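You operate a simulated robot arm through the tools that you are given. There is no shell and no other tool.

Carry out the task below with a simulated robot arm. There is one attempt and no reset: what you move stays moved.

## Task
Gauge the teal and black short tubes and stand the white peg at the one with less pressure.
Fine: Black gauge; peg on that tube's ledge; put the gauge back and shut both caps.
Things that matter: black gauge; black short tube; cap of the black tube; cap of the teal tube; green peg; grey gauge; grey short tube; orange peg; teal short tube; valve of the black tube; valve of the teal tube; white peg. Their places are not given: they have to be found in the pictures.

Only the result counts: the job must be done as asked and must still hold three seconds after the hand-in. Knocking over, shifting, dropping, spilling or breaking anything else fails it. Lids that push on must go on centred and level and be pressed home; caps that screw on are set level and turned clockwise until they are tight.

## Robot
A 7-joint arm with a fingered hand, fixed in place. Base frame: the origin is on the floor under the middle of its stand, x ahead of it, y to its left, z up. Readings come in m, rad, newtons and seconds.
With the tool pointing down near the work surface it reaches from about 0.1 to 0.94 m from the base axis. Its first joint turns from -2.007 to 2.007 rad. Payload 5 kg.
The tool frame sits at the grasp point between the pads (the TCP): z along the fingers, y along the line on which they close. The tips reach 0.032 m beyond it. The gripper opens to 0.16 m; its body begins 0.089 m behind the TCP. The gripper is a hand of 4 fingers: y runs from the thumb to the fingers, the wrist lies at [0, 0, -0.267] in the tool frame, and closing takes about 1.5 s.
Orientation is told as [roll, pitch, yaw] about the base's x, y, z axes, in that order, counted from this pose: with the fingers straight down and closing along the base's y, the tool's x points along the base's -x, its y along +y and its z along -z.

## Interface
- The arm moves only by the tool send_rows. Its argument "deltas" is a list of rows, each an object of numbers (a shift or turn left out is 0, a gripper value left out holds the last): "x", "y", "z": the shift along the tool's x, y, z in units of 40 mm (1.0 is 40 mm); "rx", "ry", "rz": the turn, a rotation vector about the tool's x, y, z in units of 5 degrees (1.0 is 5 degrees). In form: [{"x": .., "y": .., "z": .., "rx": .., "ry": .., "rz": ..}, ...]. A call has 1 to 20 rows; each row shifts and turns the commanded pose from where the row before left it, along the tool's axes as they then stand. "jaw" is the closure, from 0 (fully open) to 1 (shut), set as the call begins (left out, the last holds). A call with a number of a shift or a turn outside -1 to 1 is refused whole. Rows are played at 5 a second. More than 0.05 m and 0.15 rad between two rows, or a gripper value outside its range, and nothing of the call is played. A pose out of reach is approached as far as the arm can. The call stops where the force on the tool passes 90 N (or 10 N more than at its start, if that is more) or the arm is blocked; 0.2 s more then pass. Each finger travels about 0.045 m/s and halts on what it meets, pressing with about 29 N; the grip force reading is that of the motor and also rises with nothing between the fingers. The clock runs only during rows and for 0.2 s after the last one: add rows that do not move to give the fingers time. The reply holds the time, the measured pose of the TCP, the force on the tool along the base axes, the opening and the grip force, in the units named above and with some noise, with the torque about the TCP (base axes, N m) and any sound that the robot's microphone picked up.
- Cameras (640 x 400 px; columns grow to the right, rows downward): "scene" is fixed at [0.3991, 0.6516, 1.7458]; the picture's right is [-0.97, 0.26, 0.00], its down [0.25, 0.94, -0.23] and it looks along [-0.06, -0.22, -0.97] (base axes); focal length 262 px, centre (320, 200). "wrist" rides on the gripper at [0.08, -0.004, -0.114] in the tool frame; the picture's right is [0.05, 1.00, 0.00], its down [-0.81, 0.04, -0.58] and it looks along [-0.58, 0.03, 0.82] (tool axes); focal length 265 px, centre (320, 200).
- capture(camera): a new picture of that camera. It takes no simulated time.
- slide_trunk(by): slides the trunk up (or, below 0, down) by that many m; the arm rides with it, the base frame stays. It gives what a move gives, with no picture.
- curl_fingers(finger1, finger2, finger3, thumb_bend): sets how far each is bent, from 0 (flat) to 1 (curled in); at 0.3 the hand is open as for a grip, at 0.7 the pads meet at the TCP. One left out holds its place. A second passes; each finger stops where it meets its share of the squeeze, and holds until it gets a number again. A gripper value or a shape takes the hand back. It gives what a move gives, with no picture; readings hold the bend of each and the force on the fingers (four entries, about 0 where the hand has none), thumb and palm.
- preshape(shape): the hand has 4 fingers and takes this shape, open, in about a second: jaw (thumb against the fingers, like two jaws); tri (thumb and two fingers); tip (a fingertip pinch); poke (one finger out to press); point (the index stretched); flat (the hand flat); cup (the hand cupped); fist (a fist). The gripper value then closes the fingers along that shape, each until it touches; the sizes above hold for jaw. It gives what a move gives, with no picture.
- locate(camera, pixels): for up to 12 pixels [column, row] of the newest picture of that camera ("zoom" is the newest enlarged one), the place [x, y, z] in the base frame of the surface seen there, good to about 0.002 m. It takes no simulated time.
- enlarge(camera, box): a new picture of the part [left, top, right, bottom] of that camera's present view, enlarged. It takes no simulated time.
- close_job(): hands the job in; it is judged then, once.

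Leave the gripper open and the arm clear of the work at the hand-in unless told otherwise.

The tools are called after "Call:" by a JSON object that holds its "op" and its "data". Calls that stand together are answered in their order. send_rows: Moves the arm, as the interface text tells. Its arguments: {"type":"object","properties":{"deltas":{"type":"array","items":{"type":"object","properties":{"x":{"type":"number"},"y":{"type":"number"},"z":{"type":"number"},"rx":{"type":"number"},"ry":{"type":"number"},"rz":{"type":"number"}}}},"jaw":{"type":"number"}},"required":["deltas"]} The other tools are called the same way: slide_trunk (by) moves the trunk up or down; preshape (shape) gives the hand a shape; curl_fingers (finger1, finger2, finger3, thumb_bend) moves the fingers one by one; capture (camera) takes a picture; locate (camera, pixels) gives the place of the surface under pixels of a picture; enlarge (camera, box) takes an enlarged picture of a part of a camera's view; close_job () hands the job in.

At the start:

```text
t: 0.0
tcp_pos: [0.2224, 0.568, 1.3791]
orientation: [-0.001, 0.001, 0.001]
ft_force: [0.6, 0.5, -0.2]
moment: [0.03, 0.01, -0.04]
finger_gap: 0.1598
gripper_force: 0.1
shape: jaw
bend: [0.3, 0.3, 0.3, 0.3]
finger forces: [0.0, 0.0, 0.0, 0.1, 0.0, 0.0]
trunk travel left (down, up): [-0.65, 0.34]
```

scene: 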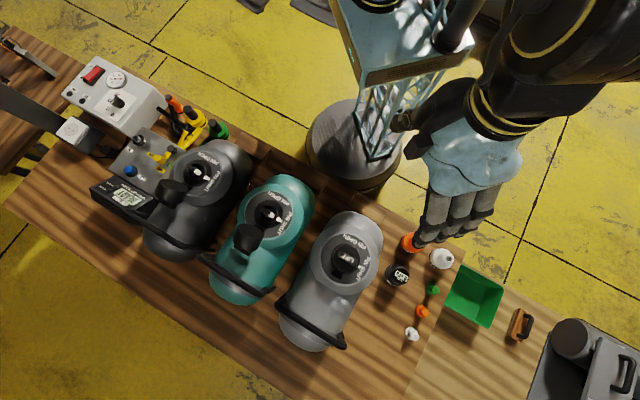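
wrist: 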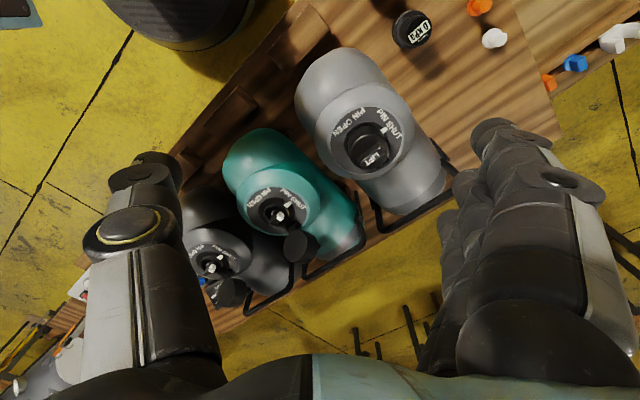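

I see three tubes (black, teal, grey) on a wooden bench, plus some small pegs and gauges to the right in the scene view. I'll enlarge several parts of the scene to see the details.

Call:
{"op": "enlarge", "data": {"camera": "scene", "box": [130, 120, 290, 220]}}

Call:
{"op": "enlarge", "data": {"camera": "scene", "box": [190, 160, 390, 360]}}

Call:
{"op": "enlarge", "data": {"camera": "scene", "box": [360, 220, 560, 350]}}

Call:
{"op": "enlarge", "data": {"camera": "scene", "box": [0, 30, 260, 220]}}

```text
4.00 times, centred on (210, 170) of scene
```

zoom: 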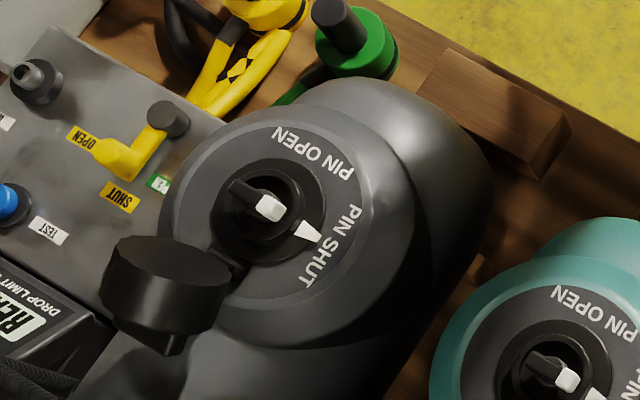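

```text
2.00 times, centred on (290, 260) of scene
```

zoom: 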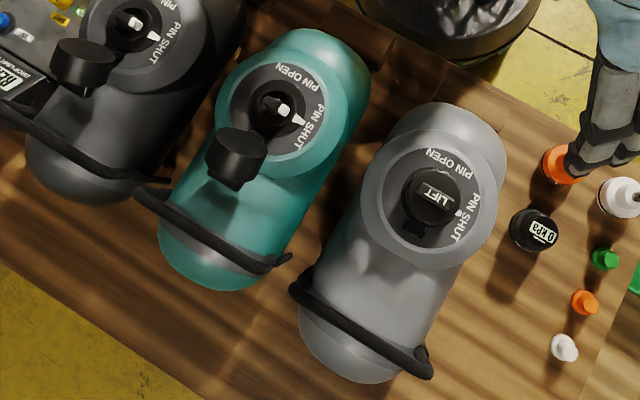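

```text
3.08 times, centred on (460, 285) of scene
```

zoom: 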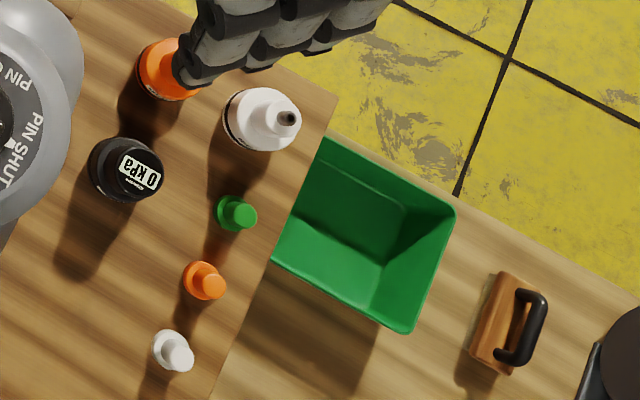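

```text
2.11 times, centred on (130, 125) of scene
```

zoom: 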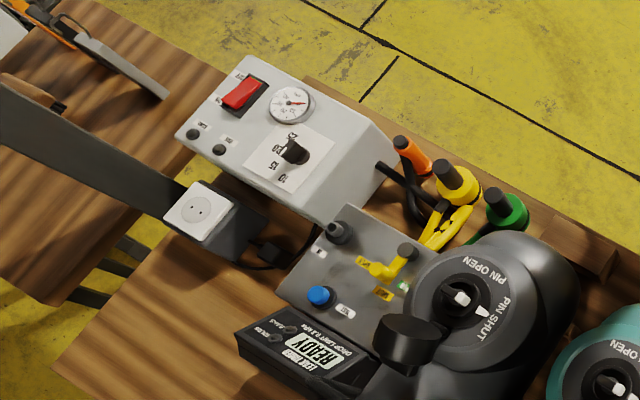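

The teal and black tubes have their caps hanging open; the grey one's cap is on. The black gauge reads "0 kPa". I'll now locate key points in the main scene picture: tube valves, caps, pegs, gauge and bench surface.

Call:
{"op": "capture", "data": {"camera": "scene"}}

Call:
{"op": "locate", "data": {"camera": "scene", "pixels": [[197, 172], [268, 216], [345, 260], [172, 196], [248, 238], [398, 274], [433, 289], [421, 311], [412, 333], [262, 148], [380, 330], [330, 194]]}}

Call:
{"op": "enlarge", "data": {"camera": "scene", "box": [240, 120, 440, 245]}}

Call:
{"op": "enlarge", "data": {"camera": "wrist", "box": [170, 40, 450, 320]}}

Call:
{"op": "enlarge", "data": {"camera": "wrist", "box": [380, 0, 640, 120]}}

```text
taken
```

scene: 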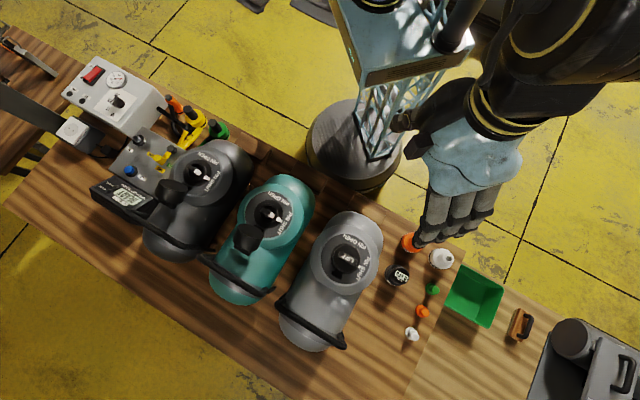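

```text
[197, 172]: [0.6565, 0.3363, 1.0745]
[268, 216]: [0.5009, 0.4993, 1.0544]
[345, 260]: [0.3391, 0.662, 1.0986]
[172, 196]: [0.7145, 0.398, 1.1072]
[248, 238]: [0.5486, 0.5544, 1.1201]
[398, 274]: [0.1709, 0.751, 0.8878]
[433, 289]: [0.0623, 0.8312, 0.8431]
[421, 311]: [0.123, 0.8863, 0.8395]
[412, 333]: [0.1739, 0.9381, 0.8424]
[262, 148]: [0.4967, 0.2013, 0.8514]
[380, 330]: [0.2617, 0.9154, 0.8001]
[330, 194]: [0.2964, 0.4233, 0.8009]
```

```text
3.20 times, centred on (340, 182) of scene
```

zoom: 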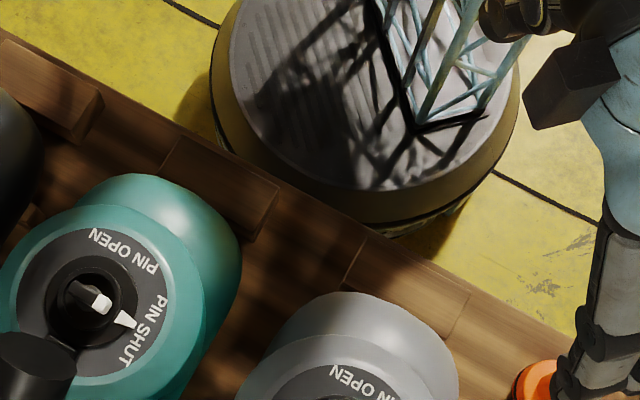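

```text
1.43 times, centred on (310, 180) of wrist
```

zoom: 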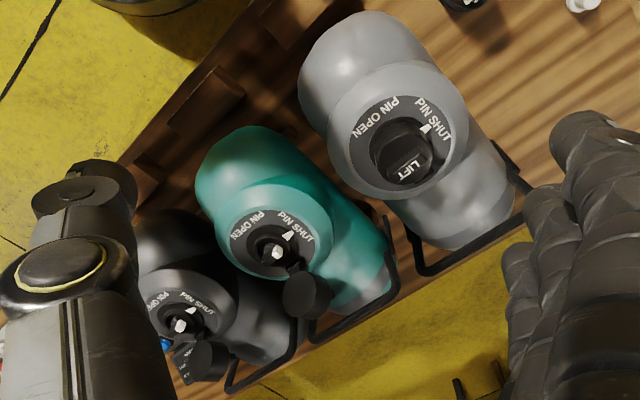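

```text
2.46 times, centred on (510, 60) of wrist
```

zoom: 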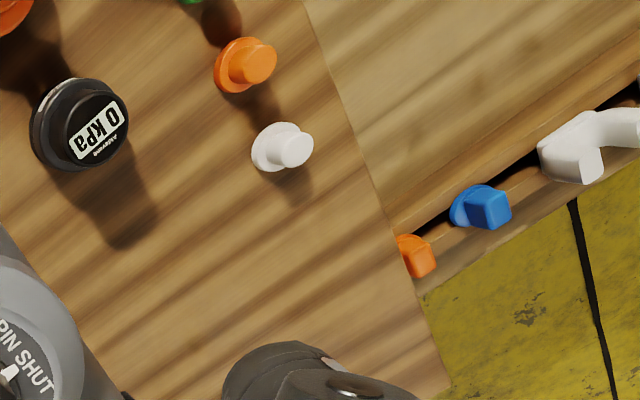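

The bench top is at z≈0.80, wooden blocks at z≈0.85 stand behind each tube at the bench's rear edge, and the pegs are at scene (433,289), (421,311), (412,333). The grey gauge isn't visible yet, so I'll move the hand toward -x, +y, staying high, to uncover the area and view it with the wrist camera.

Call:
{"op": "send_rows", "data": {"deltas": [{"x": 0.9, "y": 0.7}, {"x": 0.9, "y": 0.7}, {"x": 0.9, "y": 0.7}, {"x": 0.9, "y": 0.7}, {"x": 0.9, "y": 0.7}, {"x": 0.9, "y": 0.7}]}}

Call:
{"op": "capture", "data": {"camera": "scene"}}

Call:
{"op": "capture", "data": {"camera": "wrist"}}

```text
t: 1.4
tcp_pos: [0.0056, 0.7401, 1.3783]
orientation: [-0.003, -0.003, 0.0]
ft_force: [-0.1, 1.0, -0.5]
moment: [-0.07, -0.06, -0.01]
finger_gap: 0.16
gripper_force: 0.0
shape: jaw
bend: [0.3, 0.3, 0.3, 0.3]
finger forces: [0.0, 0.1, 0.0, 0.1, 0.1, 0.0]
trunk travel left (down, up): [-0.65, 0.34]
```

```text
taken
```

scene: 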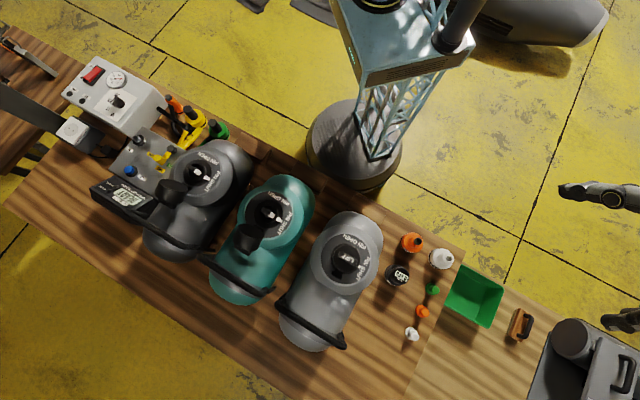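

```text
taken
```

wrist: 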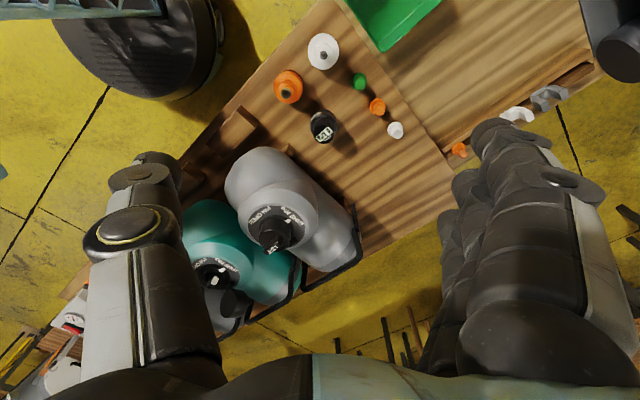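

The view is clearer. I'll enlarge the area around the bottles, gauge and pegs, and the far-left bench area, to find the grey gauge.

Call:
{"op": "enlarge", "data": {"camera": "scene", "box": [370, 220, 480, 350]}}

Call:
{"op": "enlarge", "data": {"camera": "wrist", "box": [200, 20, 460, 180]}}

Call:
{"op": "enlarge", "data": {"camera": "wrist", "box": [150, 100, 390, 340]}}

Call:
{"op": "enlarge", "data": {"camera": "wrist", "box": [440, 40, 640, 180]}}

Call:
{"op": "enlarge", "data": {"camera": "scene", "box": [80, 120, 220, 230]}}

Call:
{"op": "enlarge", "data": {"camera": "scene", "box": [480, 270, 640, 400]}}

```text
3.08 times, centred on (425, 285) of scene
```

zoom: 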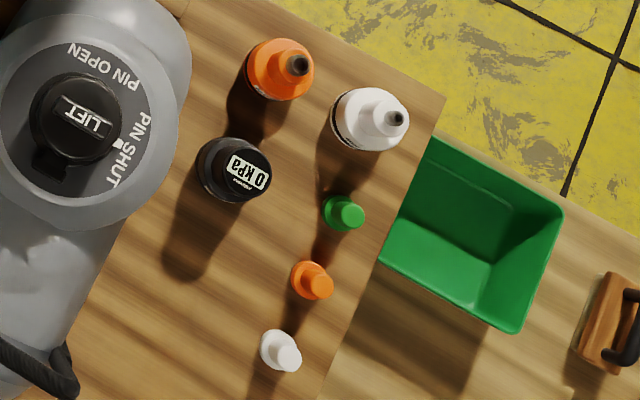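

```text
2.46 times, centred on (330, 100) of wrist
```

zoom: 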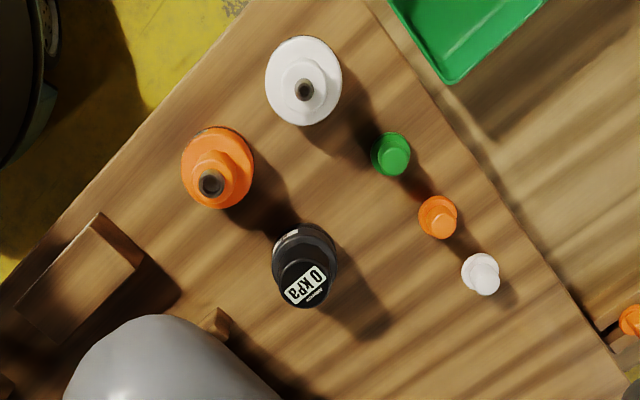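

```text
1.67 times, centred on (270, 220) of wrist
```

zoom: 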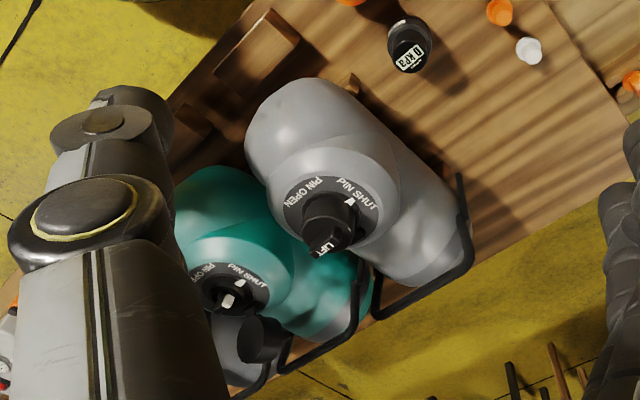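

```text
2.86 times, centred on (540, 110) of wrist
```

zoom: 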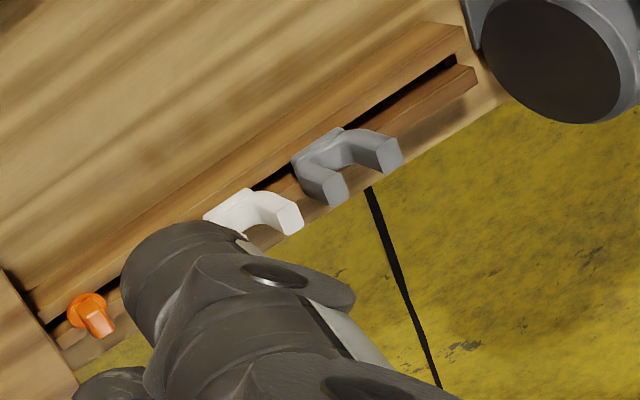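

```text
3.64 times, centred on (150, 175) of scene
```

zoom: 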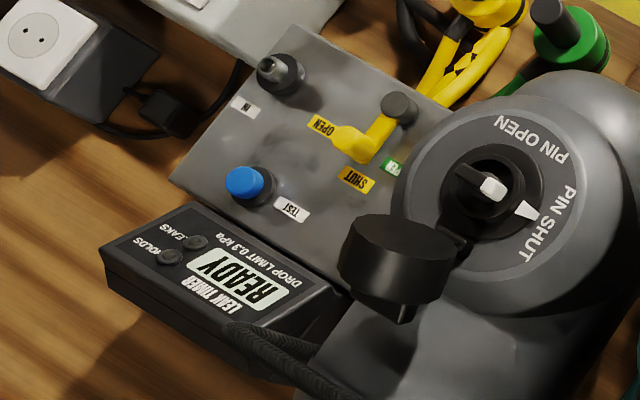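

```text
3.08 times, centred on (560, 335) of scene
```

zoom: 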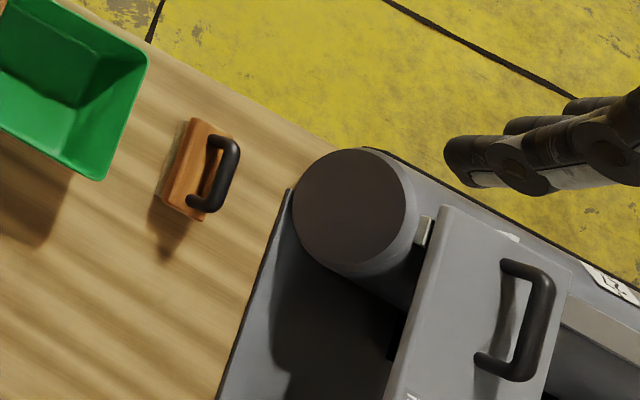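

I still don't see the grey gauge, but I have the black one. I'll take a closer enlargement of the gauge and the pegs, then locate points on them.

Call:
{"op": "enlarge", "data": {"camera": "scene", "box": [376, 250, 446, 346]}}

Call:
{"op": "enlarge", "data": {"camera": "scene", "box": [380, 255, 420, 295]}}

Call:
{"op": "locate", "data": {"camera": "zoom", "pixels": [[320, 200], [340, 200], [360, 150], [280, 250], [240, 120], [200, 200], [220, 280], [300, 310], [380, 260], [390, 160], [330, 90], [150, 300]]}}

```text
4.17 times, centred on (411, 298) of scene
```

zoom: 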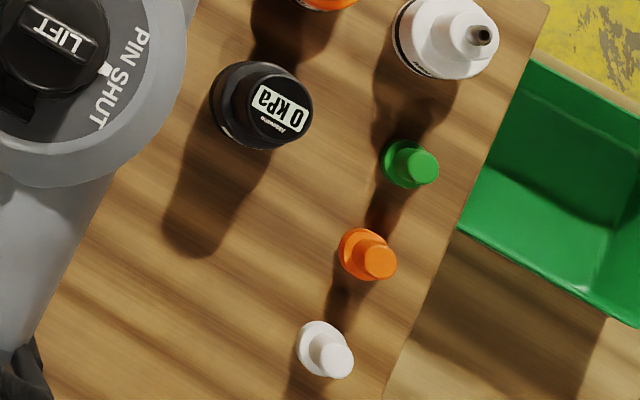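

```text
10.00 times, centred on (400, 275) of scene
```

zoom: 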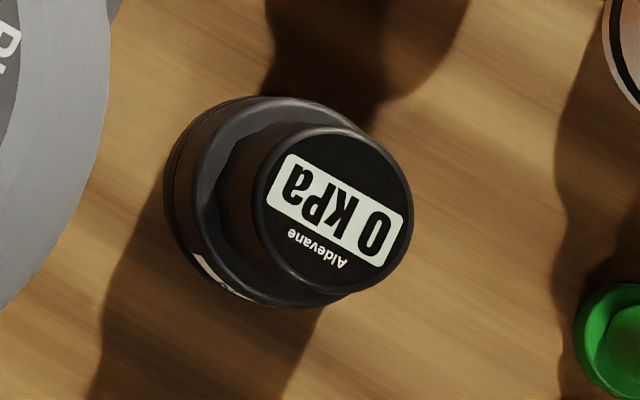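

```text
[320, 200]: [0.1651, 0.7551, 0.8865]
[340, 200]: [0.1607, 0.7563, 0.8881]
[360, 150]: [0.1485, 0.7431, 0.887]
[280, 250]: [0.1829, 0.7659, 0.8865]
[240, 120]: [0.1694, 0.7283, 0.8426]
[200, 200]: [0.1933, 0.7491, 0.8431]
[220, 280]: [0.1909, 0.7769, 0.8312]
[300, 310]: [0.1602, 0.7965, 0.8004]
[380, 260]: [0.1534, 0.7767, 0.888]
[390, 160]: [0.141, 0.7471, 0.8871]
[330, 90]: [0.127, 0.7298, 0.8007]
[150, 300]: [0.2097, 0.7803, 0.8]
```

The gauge has a wide base (about 7 cm) and narrower head (about 4.8 cm) topped by the display at z≈0.888. Next I'll enlarge the teal valve and cap and locate points there.

Call:
{"op": "enlarge", "data": {"camera": "scene", "box": [225, 180, 315, 265]}}

Call:
{"op": "locate", "data": {"camera": "zoom", "pixels": [[320, 190], [290, 180], [310, 165], [365, 200], [255, 190], [320, 130], [300, 245], [400, 220], [210, 250], [250, 290], [150, 290], [200, 330]]}}

```text
4.71 times, centred on (270, 222) of scene
```

zoom: 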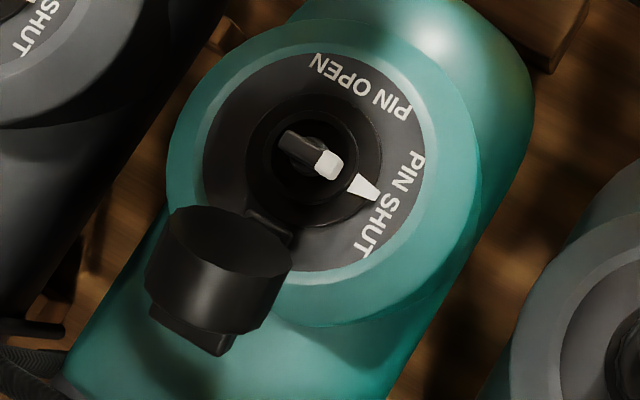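

```text
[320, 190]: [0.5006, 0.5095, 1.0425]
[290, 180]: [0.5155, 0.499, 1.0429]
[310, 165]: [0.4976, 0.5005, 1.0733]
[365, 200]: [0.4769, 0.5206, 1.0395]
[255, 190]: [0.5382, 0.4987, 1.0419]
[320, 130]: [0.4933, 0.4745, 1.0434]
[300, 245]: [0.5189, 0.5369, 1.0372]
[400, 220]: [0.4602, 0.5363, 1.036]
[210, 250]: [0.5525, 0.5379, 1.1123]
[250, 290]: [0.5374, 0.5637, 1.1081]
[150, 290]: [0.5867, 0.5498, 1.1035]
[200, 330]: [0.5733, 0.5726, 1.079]
```

The teal valve's collar is at about (0.501, 0.493, 1.043), and its cap is folded over outward with the disc at z≈1.11. Now the same for the black valve, the bottles, the grey tube edges and the ledges.

Call:
{"op": "enlarge", "data": {"camera": "scene", "box": [152, 138, 242, 218]}}

Call:
{"op": "locate", "data": {"camera": "zoom", "pixels": [[320, 150], [300, 140], [335, 185], [380, 190], [250, 190], [330, 100], [150, 220], [120, 250], [200, 240], [160, 310], [150, 340], [480, 200]]}}

Call:
{"op": "locate", "data": {"camera": "scene", "pixels": [[411, 242], [441, 258], [403, 248], [374, 235], [380, 250], [370, 280], [357, 310], [262, 152], [308, 187], [362, 222], [250, 142], [285, 160]]}}

```text
5.00 times, centred on (197, 178) of scene
```

zoom: 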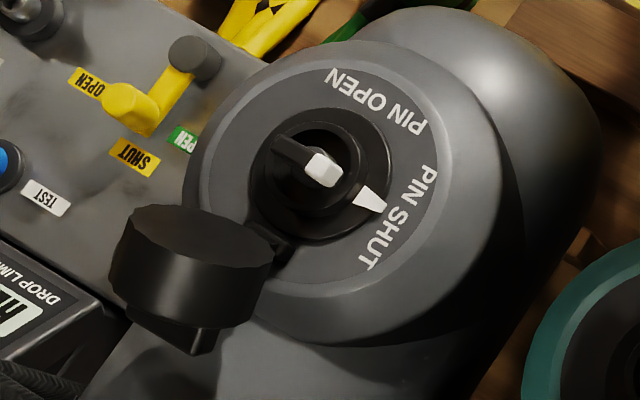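

```text
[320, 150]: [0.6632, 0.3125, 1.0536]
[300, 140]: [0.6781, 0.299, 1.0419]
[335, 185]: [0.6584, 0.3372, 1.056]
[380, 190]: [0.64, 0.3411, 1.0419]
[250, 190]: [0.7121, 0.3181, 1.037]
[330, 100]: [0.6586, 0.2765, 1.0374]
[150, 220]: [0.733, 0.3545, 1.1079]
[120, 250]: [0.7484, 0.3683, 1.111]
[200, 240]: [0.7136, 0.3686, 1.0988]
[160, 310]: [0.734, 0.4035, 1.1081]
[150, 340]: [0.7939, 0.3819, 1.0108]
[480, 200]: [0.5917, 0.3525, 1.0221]
```

```text
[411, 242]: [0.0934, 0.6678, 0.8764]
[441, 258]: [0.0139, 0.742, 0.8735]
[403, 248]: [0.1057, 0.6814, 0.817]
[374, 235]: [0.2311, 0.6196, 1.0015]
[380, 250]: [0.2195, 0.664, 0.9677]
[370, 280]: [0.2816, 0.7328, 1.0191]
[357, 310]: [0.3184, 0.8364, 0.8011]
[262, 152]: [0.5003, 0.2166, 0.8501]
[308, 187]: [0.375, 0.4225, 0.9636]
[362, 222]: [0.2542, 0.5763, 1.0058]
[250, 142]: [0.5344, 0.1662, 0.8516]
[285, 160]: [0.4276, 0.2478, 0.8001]
```

The black valve's centre is near (0.66, 0.33), the three valves lie along a 45° line, and the gauge at about (0.161, 0.757) has room around it. I'll now move the hand above the gauge (lateral move first, then down to z≈1.08), keeping the fingers open.

Call:
{"op": "send_rows", "data": {"deltas": [{"x": -0.97, "y": 0.1}, {"x": -0.97, "y": 0.1}, {"x": -0.97, "y": 0.1}, {"x": -0.97, "y": 0.1}, {"z": 1}, {"z": 1}, {"z": 1}, {"z": 1}, {"z": 1}, {"z": 1}, {"z": 1}]}}

Call:
{"op": "capture", "data": {"camera": "wrist"}}

Call:
{"op": "capture", "data": {"camera": "scene"}}

```text
t: 3.8
tcp_pos: [0.1633, 0.7503, 1.0982]
orientation: [0.0, 0.001, 0.0]
ft_force: [0.3, -0.4, -0.2]
moment: [-0.02, -0.01, 0.0]
finger_gap: 0.1598
gripper_force: 0.1
shape: jaw
bend: [0.3, 0.3, 0.3, 0.3]
finger forces: [0.1, 0.1, 0.1, 0.0, 0.0, 0.0]
trunk travel left (down, up): [-0.65, 0.34]
```

```text
taken
```

wrist: 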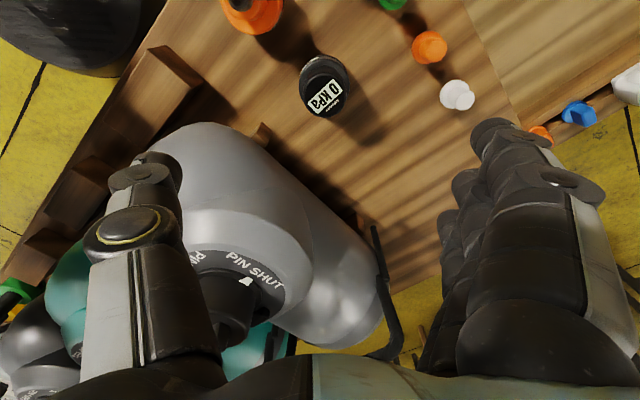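

```text
taken
```

scene: 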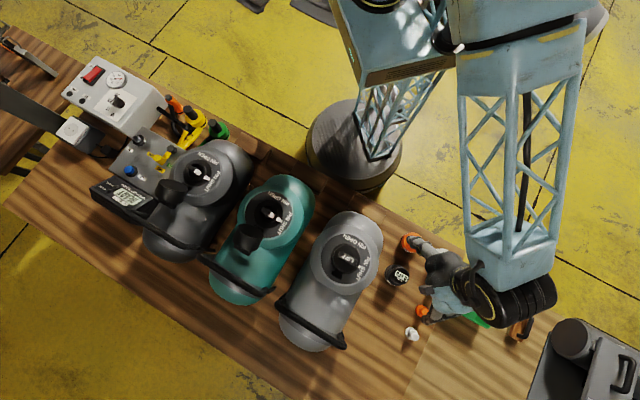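

The arm reached the pose. In the wrist view the gauge is at about (325,88). I'll enlarge it and locate points on its top and base to refine its centre.

Call:
{"op": "enlarge", "data": {"camera": "wrist", "box": [280, 40, 376, 130]}}

Call:
{"op": "locate", "data": {"camera": "zoom", "pixels": [[270, 250], [185, 255], [355, 235], [265, 205], [280, 310], [300, 140], [230, 160], [420, 200], [400, 140], [330, 110], [190, 130], [420, 270]]}}

```text
4.44 times, centred on (328, 85) of wrist
```

zoom: 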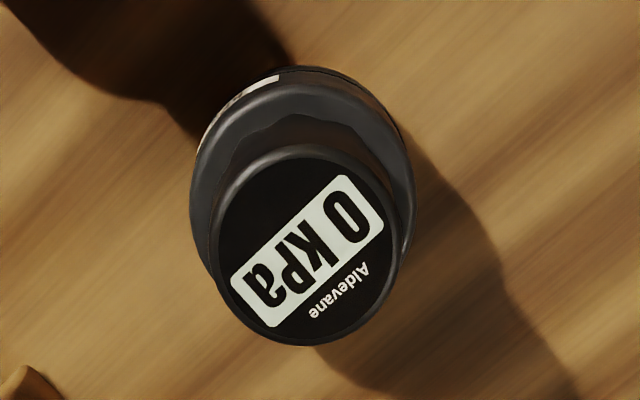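

```text
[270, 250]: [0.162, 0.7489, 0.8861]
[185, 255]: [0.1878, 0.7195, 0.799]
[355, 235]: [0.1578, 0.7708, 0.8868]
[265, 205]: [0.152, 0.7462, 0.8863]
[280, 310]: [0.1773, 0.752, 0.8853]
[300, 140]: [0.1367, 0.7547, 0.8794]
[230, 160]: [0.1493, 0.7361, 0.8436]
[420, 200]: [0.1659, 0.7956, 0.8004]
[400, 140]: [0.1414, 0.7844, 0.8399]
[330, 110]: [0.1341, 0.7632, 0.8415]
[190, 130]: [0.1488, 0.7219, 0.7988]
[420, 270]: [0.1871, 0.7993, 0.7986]
```

The gauge's head is centred at about (0.161, 0.758), roughly 49 mm wide, and its wider shoulder is at z≈0.843. I'll half-close the jaw to clear the orange bottle and peg, centre on the gauge and descend to z≈0.96.

Call:
{"op": "send_rows", "data": {"deltas": [{"x": 0.05, "y": 0.2}, {}, {}, {"z": 0.85}, {"z": 0.85}, {"z": 0.85}, {"z": 0.85}], "jaw": 0.35}}

Call:
{"op": "capture", "data": {"camera": "wrist"}}

```text
t: 5.4
tcp_pos: [0.1618, 0.7563, 0.9634]
orientation: [-0.003, -0.001, 0.003]
ft_force: [0.4, 0.2, -0.4]
moment: [-0.02, 0.03, 0.02]
finger_gap: 0.1043
gripper_force: 0.1
shape: jaw
bend: [0.69, 0.69, 0.69, 0.66]
finger forces: [0.0, 0.0, 0.0, 0.0, 0.1, 0.0]
trunk travel left (down, up): [-0.65, 0.34]
```

```text
taken
```

wrist: 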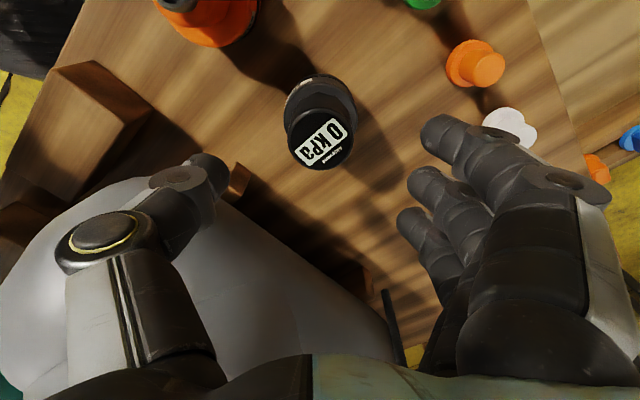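

The gauge sits between thumb and fingers with a gap of 0.104 m. I'll yaw the hand by about -10° for more clearance from the grey tube, and lower to z≈0.915 before checking again.

Call:
{"op": "send_rows", "data": {"deltas": [{"rz": 1}, {"rz": 1, "y": 0.03}, {"z": 0.6}, {"z": 0.6}]}}

Call:
{"op": "capture", "data": {"camera": "wrist"}}

Call:
{"op": "enlarge", "data": {"camera": "scene", "box": [370, 210, 530, 330]}}

```text
t: 6.4
tcp_pos: [0.1579, 0.7603, 0.9176]
orientation: [0.0, -0.001, -0.174]
ft_force: [0.1, 0.9, 0.4]
moment: [-0.07, 0.0, -0.01]
finger_gap: 0.1046
gripper_force: 0.1
shape: jaw
bend: [0.69, 0.69, 0.69, 0.66]
finger forces: [0.0, 0.0, 0.1, 0.0, 0.1, 0.0]
trunk travel left (down, up): [-0.65, 0.34]
```

```text
taken
```

wrist: 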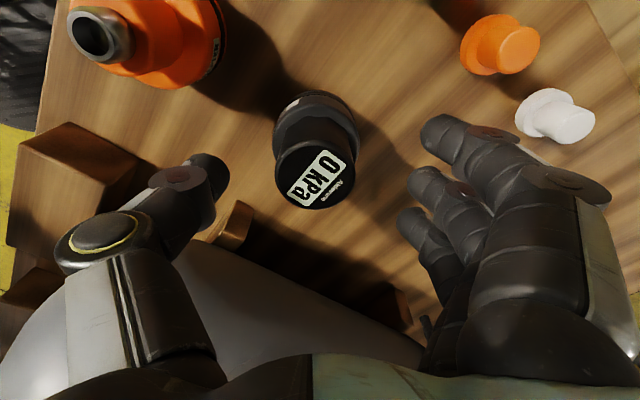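

```text
3.33 times, centred on (450, 270) of scene
```

zoom: 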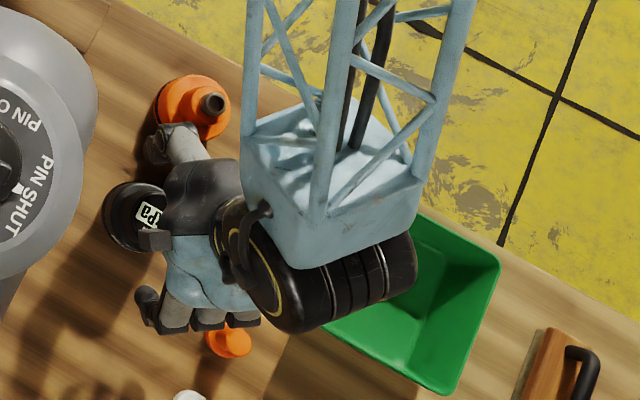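

There's good clearance to the grey tube. I'll centre slightly and descend about 40 mm so the finger tips end just above the gauge's shoulder, then close the jaw.

Call:
{"op": "send_rows", "data": {"deltas": [{"x": -0.07, "y": -0.04, "z": 0.5}, {"z": 0.5}]}}

Call:
{"op": "capture", "data": {"camera": "wrist"}}

```text
t: 7.0
tcp_pos: [0.1608, 0.7585, 0.876]
orientation: [-0.002, -0.002, -0.176]
ft_force: [0.6, -0.4, -0.8]
moment: [0.0, -0.02, -0.01]
finger_gap: 0.1044
gripper_force: 0.0
shape: jaw
bend: [0.69, 0.69, 0.69, 0.66]
finger forces: [0.1, 0.0, 0.1, 0.0, 0.1, 0.0]
trunk travel left (down, up): [-0.65, 0.34]
```

```text
taken
```

wrist: 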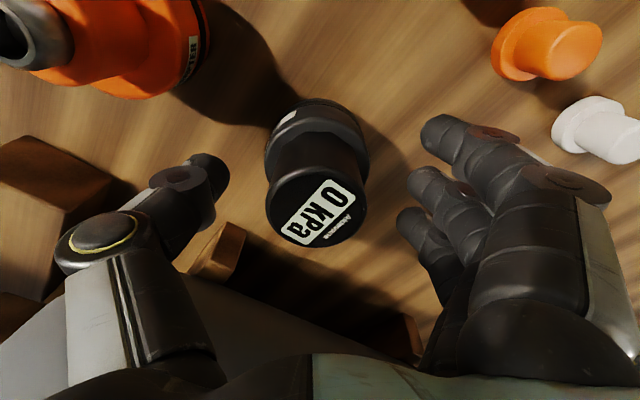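

The gauge head is centred between thumb and fingers. I'll close the jaw on it and wait.

Call:
{"op": "send_rows", "data": {"deltas": [{}, {}, {}, {}, {}, {}, {}, {}], "jaw": 1.0}}

Call:
{"op": "capture", "data": {"camera": "wrist"}}

```text
t: 8.8
tcp_pos: [0.1608, 0.757, 0.8765]
orientation: [-0.001, -0.001, -0.174]
ft_force: [-0.9, -0.1, 0.5]
moment: [0.02, 0.06, 0.01]
finger_gap: 0.0323
gripper_force: 29.1
shape: jaw
bend: [0.7, 0.73, 0.72, 0.7]
finger forces: [7.4, 8.6, 9.0, 0.0, 25.7, 0.0]
trunk travel left (down, up): [-0.65, 0.34]
```

```text
taken
```

wrist: 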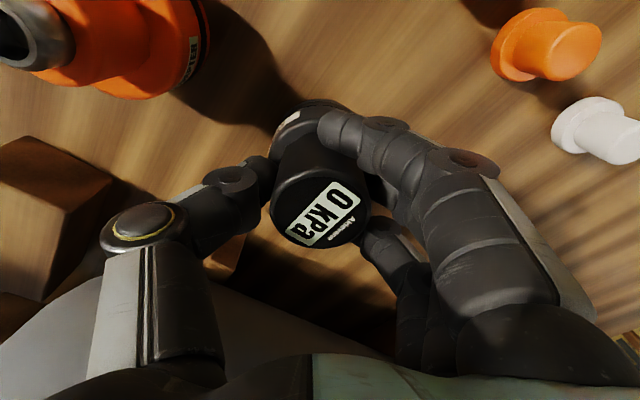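

The jaw closed with 25–29 N on the gauge head. I'll lift it slowly 4 cm and check the grip.

Call:
{"op": "send_rows", "data": {"deltas": [{"z": -0.25}, {"z": -0.25}, {"z": -0.5}, {}]}}

Call:
{"op": "capture", "data": {"camera": "wrist"}}

```text
t: 9.8
tcp_pos: [0.1601, 0.7573, 0.914]
orientation: [-0.001, 0.0, -0.174]
ft_force: [-0.1, 0.9, -0.4]
moment: [-0.03, 0.03, 0.03]
finger_gap: 0.0324
gripper_force: 29.2
shape: jaw
bend: [0.7, 0.73, 0.72, 0.7]
finger forces: [7.5, 8.8, 9.1, 0.0, 25.7, 0.0]
trunk travel left (down, up): [-0.65, 0.34]
```

```text
taken
```

wrist: 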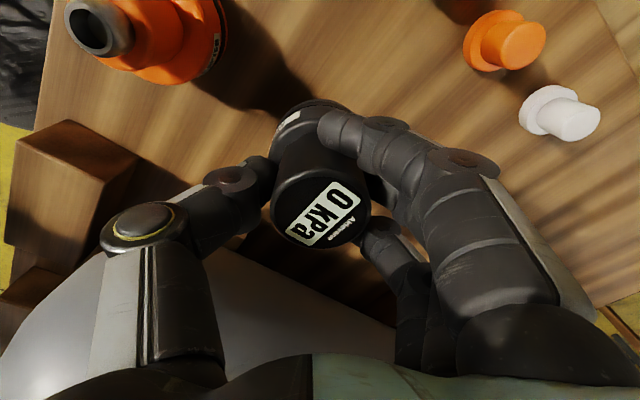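

The gauge is held firmly and rose with the hand (its bottom is about 77 mm below the TCP). I'll lift to z≈1.26 and turn the hand to yaw +45° so that at the valve the fingers close along the tube row, clear of the caps.

Call:
{"op": "send_rows", "data": {"deltas": [{"z": -0.96}, {"z": -0.96}, {"z": -0.96}, {"z": -0.96}, {"z": -0.96}, {"z": -0.96}, {"z": -0.96}, {"z": -0.96}, {"z": -0.96}]}}

Call:
{"op": "send_rows", "data": {"deltas": [{"rz": -1}, {"rz": -1}, {"rz": -1}, {"rz": -1}, {"rz": -1}, {"rz": -1}, {"rz": -1}, {"rz": -1}, {"rz": -1}, {"rz": -1}, {"rz": -1}, {}]}}

Call:
{"op": "capture", "data": {"camera": "wrist"}}

Call:
{"op": "capture", "data": {"camera": "scene"}}

```text
t: 11.8
tcp_pos: [0.162, 0.757, 1.264]
orientation: [0.0, -0.001, -0.175]
ft_force: [-0.4, 0.1, -1.6]
moment: [0.04, 0.02, -0.01]
finger_gap: 0.0322
gripper_force: 29.1
shape: jaw
bend: [0.7, 0.73, 0.72, 0.7]
finger forces: [7.7, 8.9, 9.5, 0.0, 25.7, 0.0]
trunk travel left (down, up): [-0.65, 0.34]
```

```text
t: 14.4
tcp_pos: [0.1615, 0.7586, 1.2603]
orientation: [-0.001, 0.0, 0.787]
ft_force: [-0.4, 0.3, -0.3]
moment: [-0.02, -0.01, 0.02]
finger_gap: 0.0321
gripper_force: 29.2
shape: jaw
bend: [0.7, 0.73, 0.72, 0.7]
finger forces: [8.0, 8.9, 9.7, 0.1, 25.6, 0.0]
trunk travel left (down, up): [-0.65, 0.34]
```

```text
taken
```

wrist: 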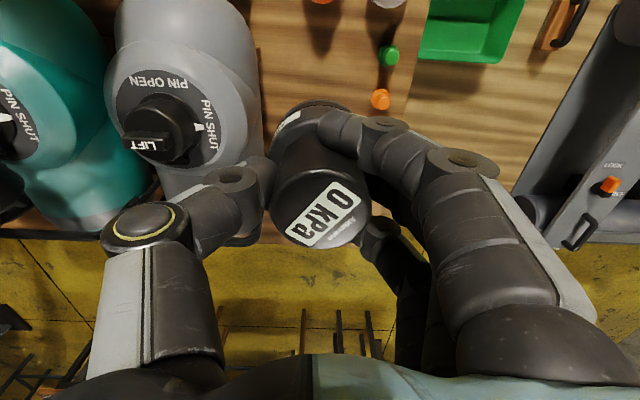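

```text
taken
```

scene: 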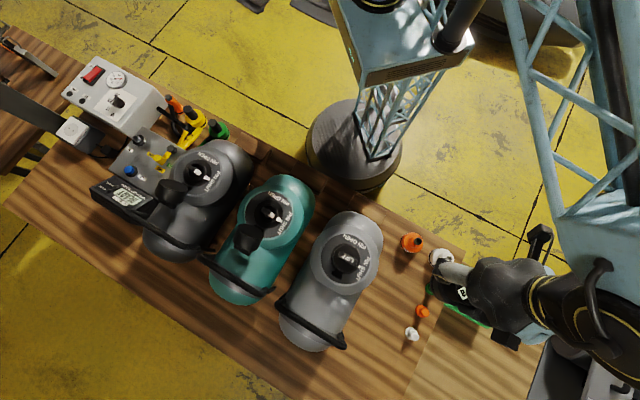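

Yaw is +45° now. Next I move at this height along the tube row to above the teal valve (0.501, 0.493).

Call:
{"op": "send_rows", "data": {"deltas": [{"x": -0.122, "y": -0.97}, {"x": -0.122, "y": -0.97}, {"x": -0.122, "y": -0.97}, {"x": -0.122, "y": -0.97}, {"x": -0.122, "y": -0.97}, {"x": -0.122, "y": -0.97}, {"x": -0.122, "y": -0.97}, {"x": -0.122, "y": -0.97}, {"x": -0.122, "y": -0.97}, {"x": -0.122, "y": -0.97}, {"x": -0.122, "y": -0.97}, {}]}}

Call:
{"op": "capture", "data": {"camera": "wrist"}}

Call:
{"op": "capture", "data": {"camera": "scene"}}

```text
t: 17.0
tcp_pos: [0.498, 0.4953, 1.2595]
orientation: [-0.002, 0.001, 0.784]
ft_force: [0.5, -0.8, -1.3]
moment: [0.03, -0.03, -0.01]
finger_gap: 0.032
gripper_force: 28.8
shape: jaw
bend: [0.7, 0.73, 0.72, 0.7]
finger forces: [7.8, 9.1, 10.2, 0.1, 25.9, 0.0]
trunk travel left (down, up): [-0.65, 0.34]
```

```text
taken
```

wrist: 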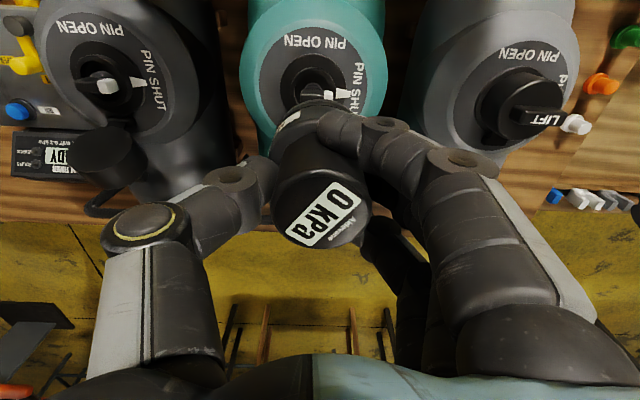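

```text
taken
```

scene: 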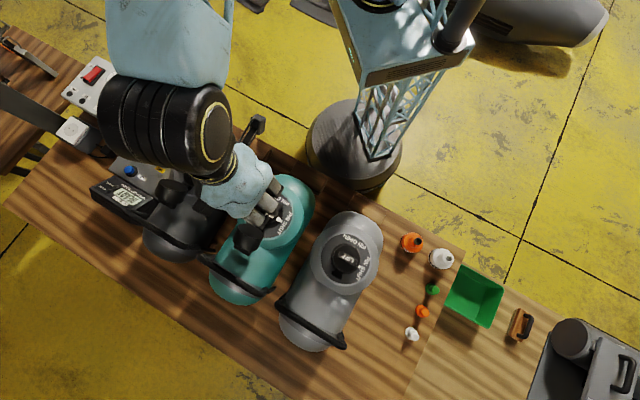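

The hand is above the teal valve. I'll use this wrist view to enlarge both valves and locate their rims for centring.

Call:
{"op": "enlarge", "data": {"camera": "wrist", "box": [230, 10, 400, 120]}}

Call:
{"op": "locate", "data": {"camera": "zoom", "pixels": [[310, 170], [200, 210], [205, 255], [430, 240], [310, 320], [290, 300], [350, 170], [260, 170], [400, 200], [330, 300]]}}

Call:
{"op": "enlarge", "data": {"camera": "wrist", "box": [30, 10, 200, 200]}}

Call:
{"op": "locate", "data": {"camera": "zoom", "pixels": [[300, 110], [300, 130], [270, 180], [245, 200], [340, 200], [300, 230], [335, 140], [270, 145], [270, 270], [240, 300], [300, 300], [270, 330]]}}

```text
3.64 times, centred on (315, 65) of wrist
```

zoom: 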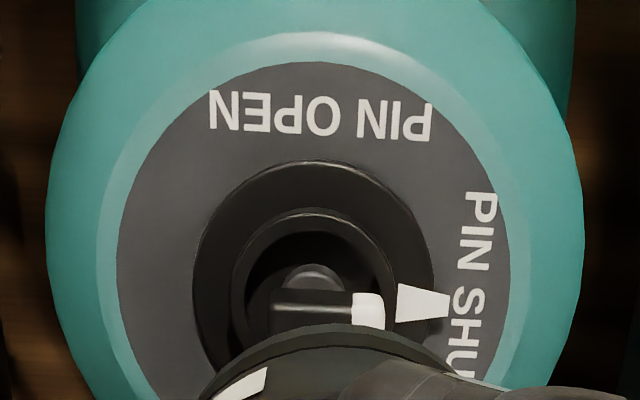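

```text
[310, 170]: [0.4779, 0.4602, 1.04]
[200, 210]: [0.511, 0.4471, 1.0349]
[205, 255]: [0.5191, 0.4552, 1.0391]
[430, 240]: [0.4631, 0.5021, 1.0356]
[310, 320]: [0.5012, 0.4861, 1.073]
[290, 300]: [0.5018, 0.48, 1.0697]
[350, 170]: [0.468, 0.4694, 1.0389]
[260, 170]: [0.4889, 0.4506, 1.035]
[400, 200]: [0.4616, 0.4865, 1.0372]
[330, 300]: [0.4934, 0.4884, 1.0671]
```

```text
2.11 times, centred on (115, 105) of wrist
```

zoom: 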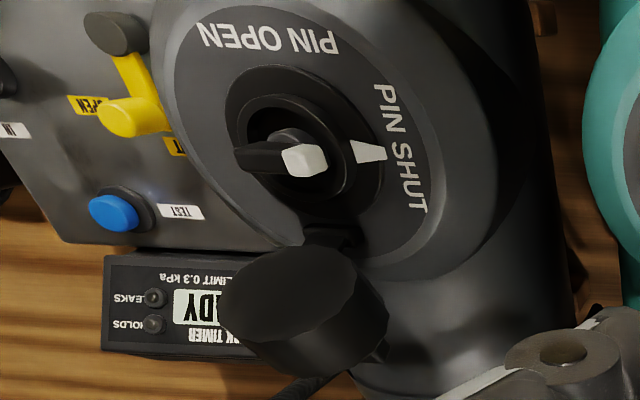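

```text
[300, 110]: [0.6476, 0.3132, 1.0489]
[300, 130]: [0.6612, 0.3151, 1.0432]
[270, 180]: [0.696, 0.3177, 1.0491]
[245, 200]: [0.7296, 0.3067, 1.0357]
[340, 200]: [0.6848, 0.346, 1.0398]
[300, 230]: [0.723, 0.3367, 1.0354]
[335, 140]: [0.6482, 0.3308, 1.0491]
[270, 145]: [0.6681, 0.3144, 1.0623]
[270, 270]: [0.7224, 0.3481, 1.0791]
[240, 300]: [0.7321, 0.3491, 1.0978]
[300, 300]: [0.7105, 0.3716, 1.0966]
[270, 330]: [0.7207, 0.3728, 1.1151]
```

The valve consists of a flange at z≈1.04, an inner ring at z≈1.049 and a pin up to z≈1.073. The teal centre is about (0.502, 0.491). I'll shift slightly and lower the gauge to just above the pin.

Call:
{"op": "send_rows", "data": {"deltas": [{"y": -0.147}, {"z": 0.8}, {"z": 0.8}, {"z": 0.6}, {}]}}

Call:
{"op": "capture", "data": {"camera": "wrist"}}

Call:
{"op": "enlarge", "data": {"camera": "scene", "box": [200, 150, 330, 270]}}

```text
t: 18.2
tcp_pos: [0.5032, 0.4898, 1.1718]
orientation: [0.001, 0.0, 0.787]
ft_force: [-0.2, -0.8, -2.3]
moment: [0.0, 0.03, 0.0]
finger_gap: 0.0319
gripper_force: 29.5
shape: jaw
bend: [0.7, 0.73, 0.72, 0.7]
finger forces: [7.8, 9.1, 10.3, 0.0, 25.6, 0.1]
trunk travel left (down, up): [-0.65, 0.34]
```

```text
taken
```

wrist: 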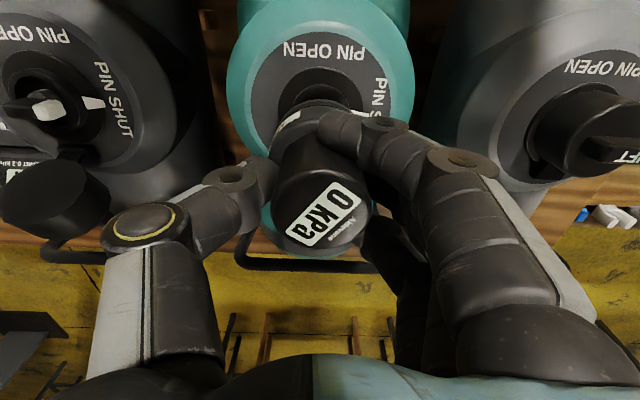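

```text
3.33 times, centred on (265, 210) of scene
```

zoom: 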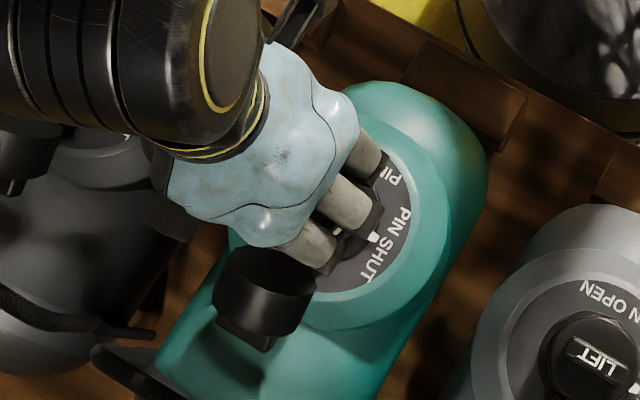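

The gauge is about 2 cm above the pin and centred under the hand. I'll lower in 1 cm steps and watch the force.

Call:
{"op": "send_rows", "data": {"deltas": [{"z": 0.25}, {"z": 0.25}, {"z": 0.15}, {}]}}

Call:
{"op": "capture", "data": {"camera": "wrist"}}

```text
t: 19.2
tcp_pos: [0.5071, 0.491, 1.1468]
orientation: [-0.001, 0.0, 0.786]
ft_force: [-0.1, -0.2, -1.5]
moment: [0.02, -0.01, -0.04]
finger_gap: 0.0321
gripper_force: 28.9
shape: jaw
bend: [0.7, 0.73, 0.72, 0.7]
finger forces: [7.7, 9.2, 10.4, 0.0, 25.7, 0.1]
trunk travel left (down, up): [-0.65, 0.34]
```

```text
taken
```

wrist: 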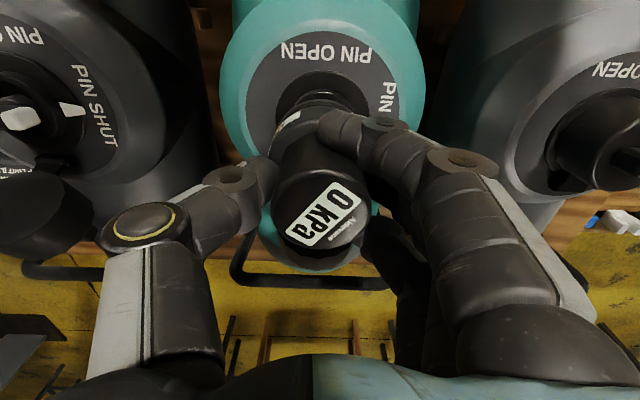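

No contact yet. I'll enlarge the wrist view to check how the gauge's base lines up with the valve ring.

Call:
{"op": "enlarge", "data": {"camera": "wrist", "box": [220, 30, 430, 170]}}

Call:
{"op": "locate", "data": {"camera": "zoom", "pixels": [[220, 155], [230, 185], [400, 155], [315, 145], [280, 150], [350, 150], [200, 160], [315, 128], [420, 165], [260, 130]]}}

```text
2.86 times, centred on (325, 100) of wrist
```

zoom: 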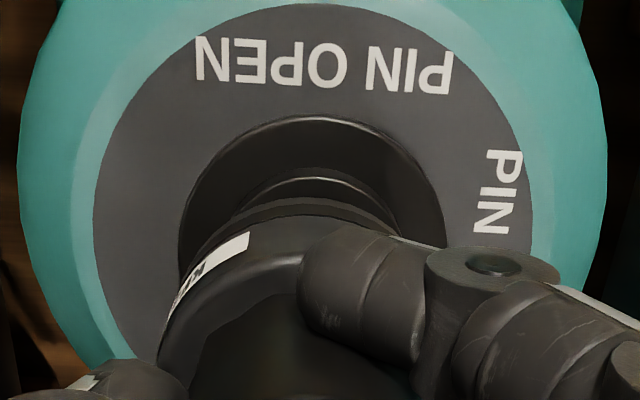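

```text
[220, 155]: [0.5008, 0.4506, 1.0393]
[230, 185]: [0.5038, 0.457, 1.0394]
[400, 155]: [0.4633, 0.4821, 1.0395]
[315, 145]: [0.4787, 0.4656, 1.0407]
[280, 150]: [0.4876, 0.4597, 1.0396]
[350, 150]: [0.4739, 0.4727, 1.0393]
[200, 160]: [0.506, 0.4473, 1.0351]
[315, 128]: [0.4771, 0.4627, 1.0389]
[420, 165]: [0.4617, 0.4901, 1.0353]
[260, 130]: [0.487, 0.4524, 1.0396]
```

The gauge's base is centred left-right on the valve ring. I'll keep lowering in 5 mm steps and watch the force.

Call:
{"op": "send_rows", "data": {"deltas": [{"z": 0.12}, {"z": 0.12}, {"z": 0.12}, {}]}}

Call:
{"op": "capture", "data": {"camera": "wrist"}}

```text
t: 20.2
tcp_pos: [0.5072, 0.4904, 1.1331]
orientation: [0.0, 0.0, 0.786]
ft_force: [-0.2, 0.4, -0.8]
moment: [-0.03, -0.03, -0.03]
finger_gap: 0.0322
gripper_force: 29.3
shape: jaw
bend: [0.7, 0.73, 0.72, 0.7]
finger forces: [7.7, 9.2, 10.4, 0.0, 25.7, 0.1]
trunk travel left (down, up): [-0.65, 0.34]
```

```text
taken
```

wrist: 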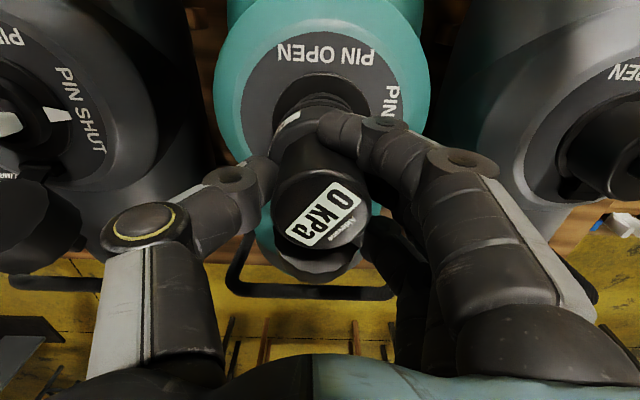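

Still no contact although the gauge bottom is below the pin's top, so the gauge has a socket that takes the pin. I'll correct about 3 mm laterally and keep lowering.

Call:
{"op": "send_rows", "data": {"deltas": [{"x": 0.06, "y": 0.03}, {"z": 0.12}, {"z": 0.1}, {}]}}

Call:
{"op": "capture", "data": {"camera": "wrist"}}

```text
t: 21.2
tcp_pos: [0.5037, 0.4902, 1.1265]
orientation: [0.0, -0.003, 0.788]
ft_force: [1.5, 1.8, 6.3]
moment: [-0.05, -0.02, 0.01]
finger_gap: 0.0321
gripper_force: 29.0
shape: jaw
bend: [0.7, 0.73, 0.72, 0.7]
finger forces: [8.2, 9.7, 11.3, 0.0, 27.8, 0.0]
trunk travel left (down, up): [-0.65, 0.34]
```

```text
taken
```

wrist: 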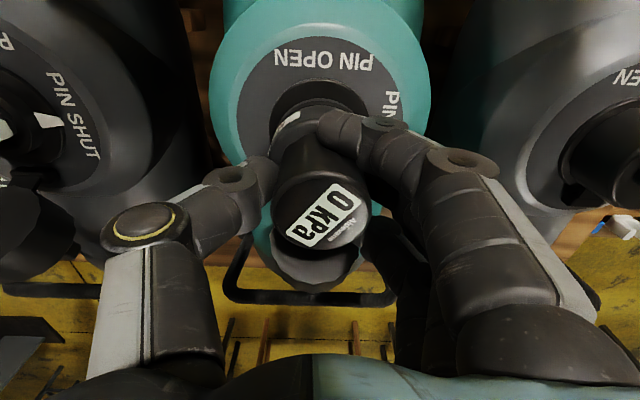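

Contact: 6.3 N upward with the gauge bottom at ring height. The display still shows "0 kPa", so I'll press a bit further and read again.

Call:
{"op": "send_rows", "data": {"deltas": [{"z": 0.1}, {}, {}]}}

Call:
{"op": "enlarge", "data": {"camera": "wrist", "box": [240, 60, 400, 280]}}

```text
t: 22.0
tcp_pos: [0.5033, 0.488, 1.1197]
orientation: [-0.002, -0.001, 0.784]
ft_force: [-2.8, -3.0, -2.7]
moment: [-0.24, 0.1, 0.01]
finger_gap: 0.032
gripper_force: 29.1
shape: jaw
bend: [0.7, 0.73, 0.71, 0.7]
finger forces: [10.6, 10.2, 10.1, 0.0, 27.6, 0.0]
trunk travel left (down, up): [-0.65, 0.34]
```

```text
1.82 times, centred on (320, 170) of wrist
```

zoom: 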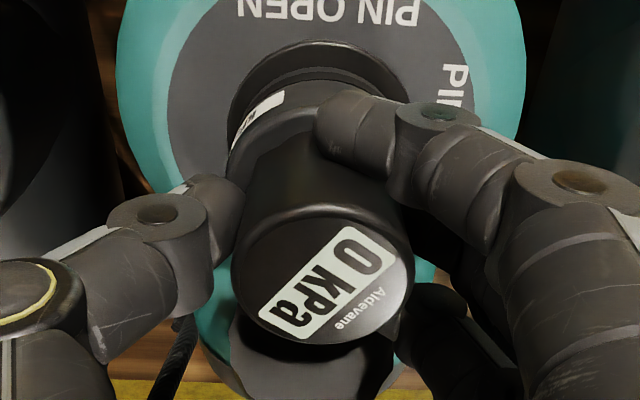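

The gauge slipped down over the ring (TCP z 1.1197), with a small sideways load of about 4 N toward the robot. I'll ease 1.5 mm that way and press further.

Call:
{"op": "send_rows", "data": {"deltas": [{"x": 0.04}, {"z": 0.08}, {}, {}]}}

Call:
{"op": "enlarge", "data": {"camera": "wrist", "box": [240, 60, 400, 280]}}

```text
t: 23.0
tcp_pos: [0.5017, 0.4886, 1.1187]
orientation: [-0.001, 0.0, 0.784]
ft_force: [-0.3, 0.1, -1.0]
moment: [0.0, 0.01, -0.02]
finger_gap: 0.032
gripper_force: 29.0
shape: jaw
bend: [0.7, 0.73, 0.71, 0.7]
finger forces: [9.7, 10.4, 11.4, 0.0, 27.1, 0.1]
trunk travel left (down, up): [-0.65, 0.34]
```

```text
1.82 times, centred on (320, 170) of wrist
```

zoom: 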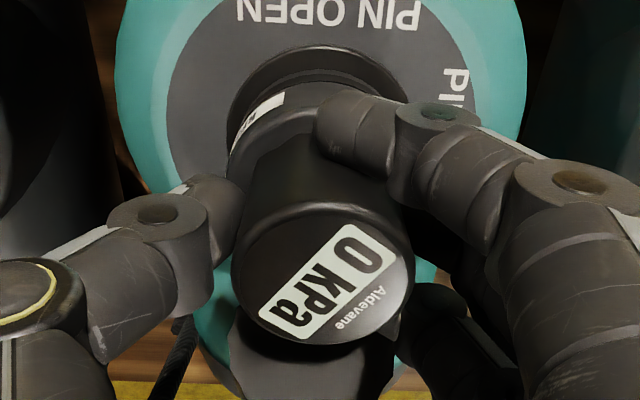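

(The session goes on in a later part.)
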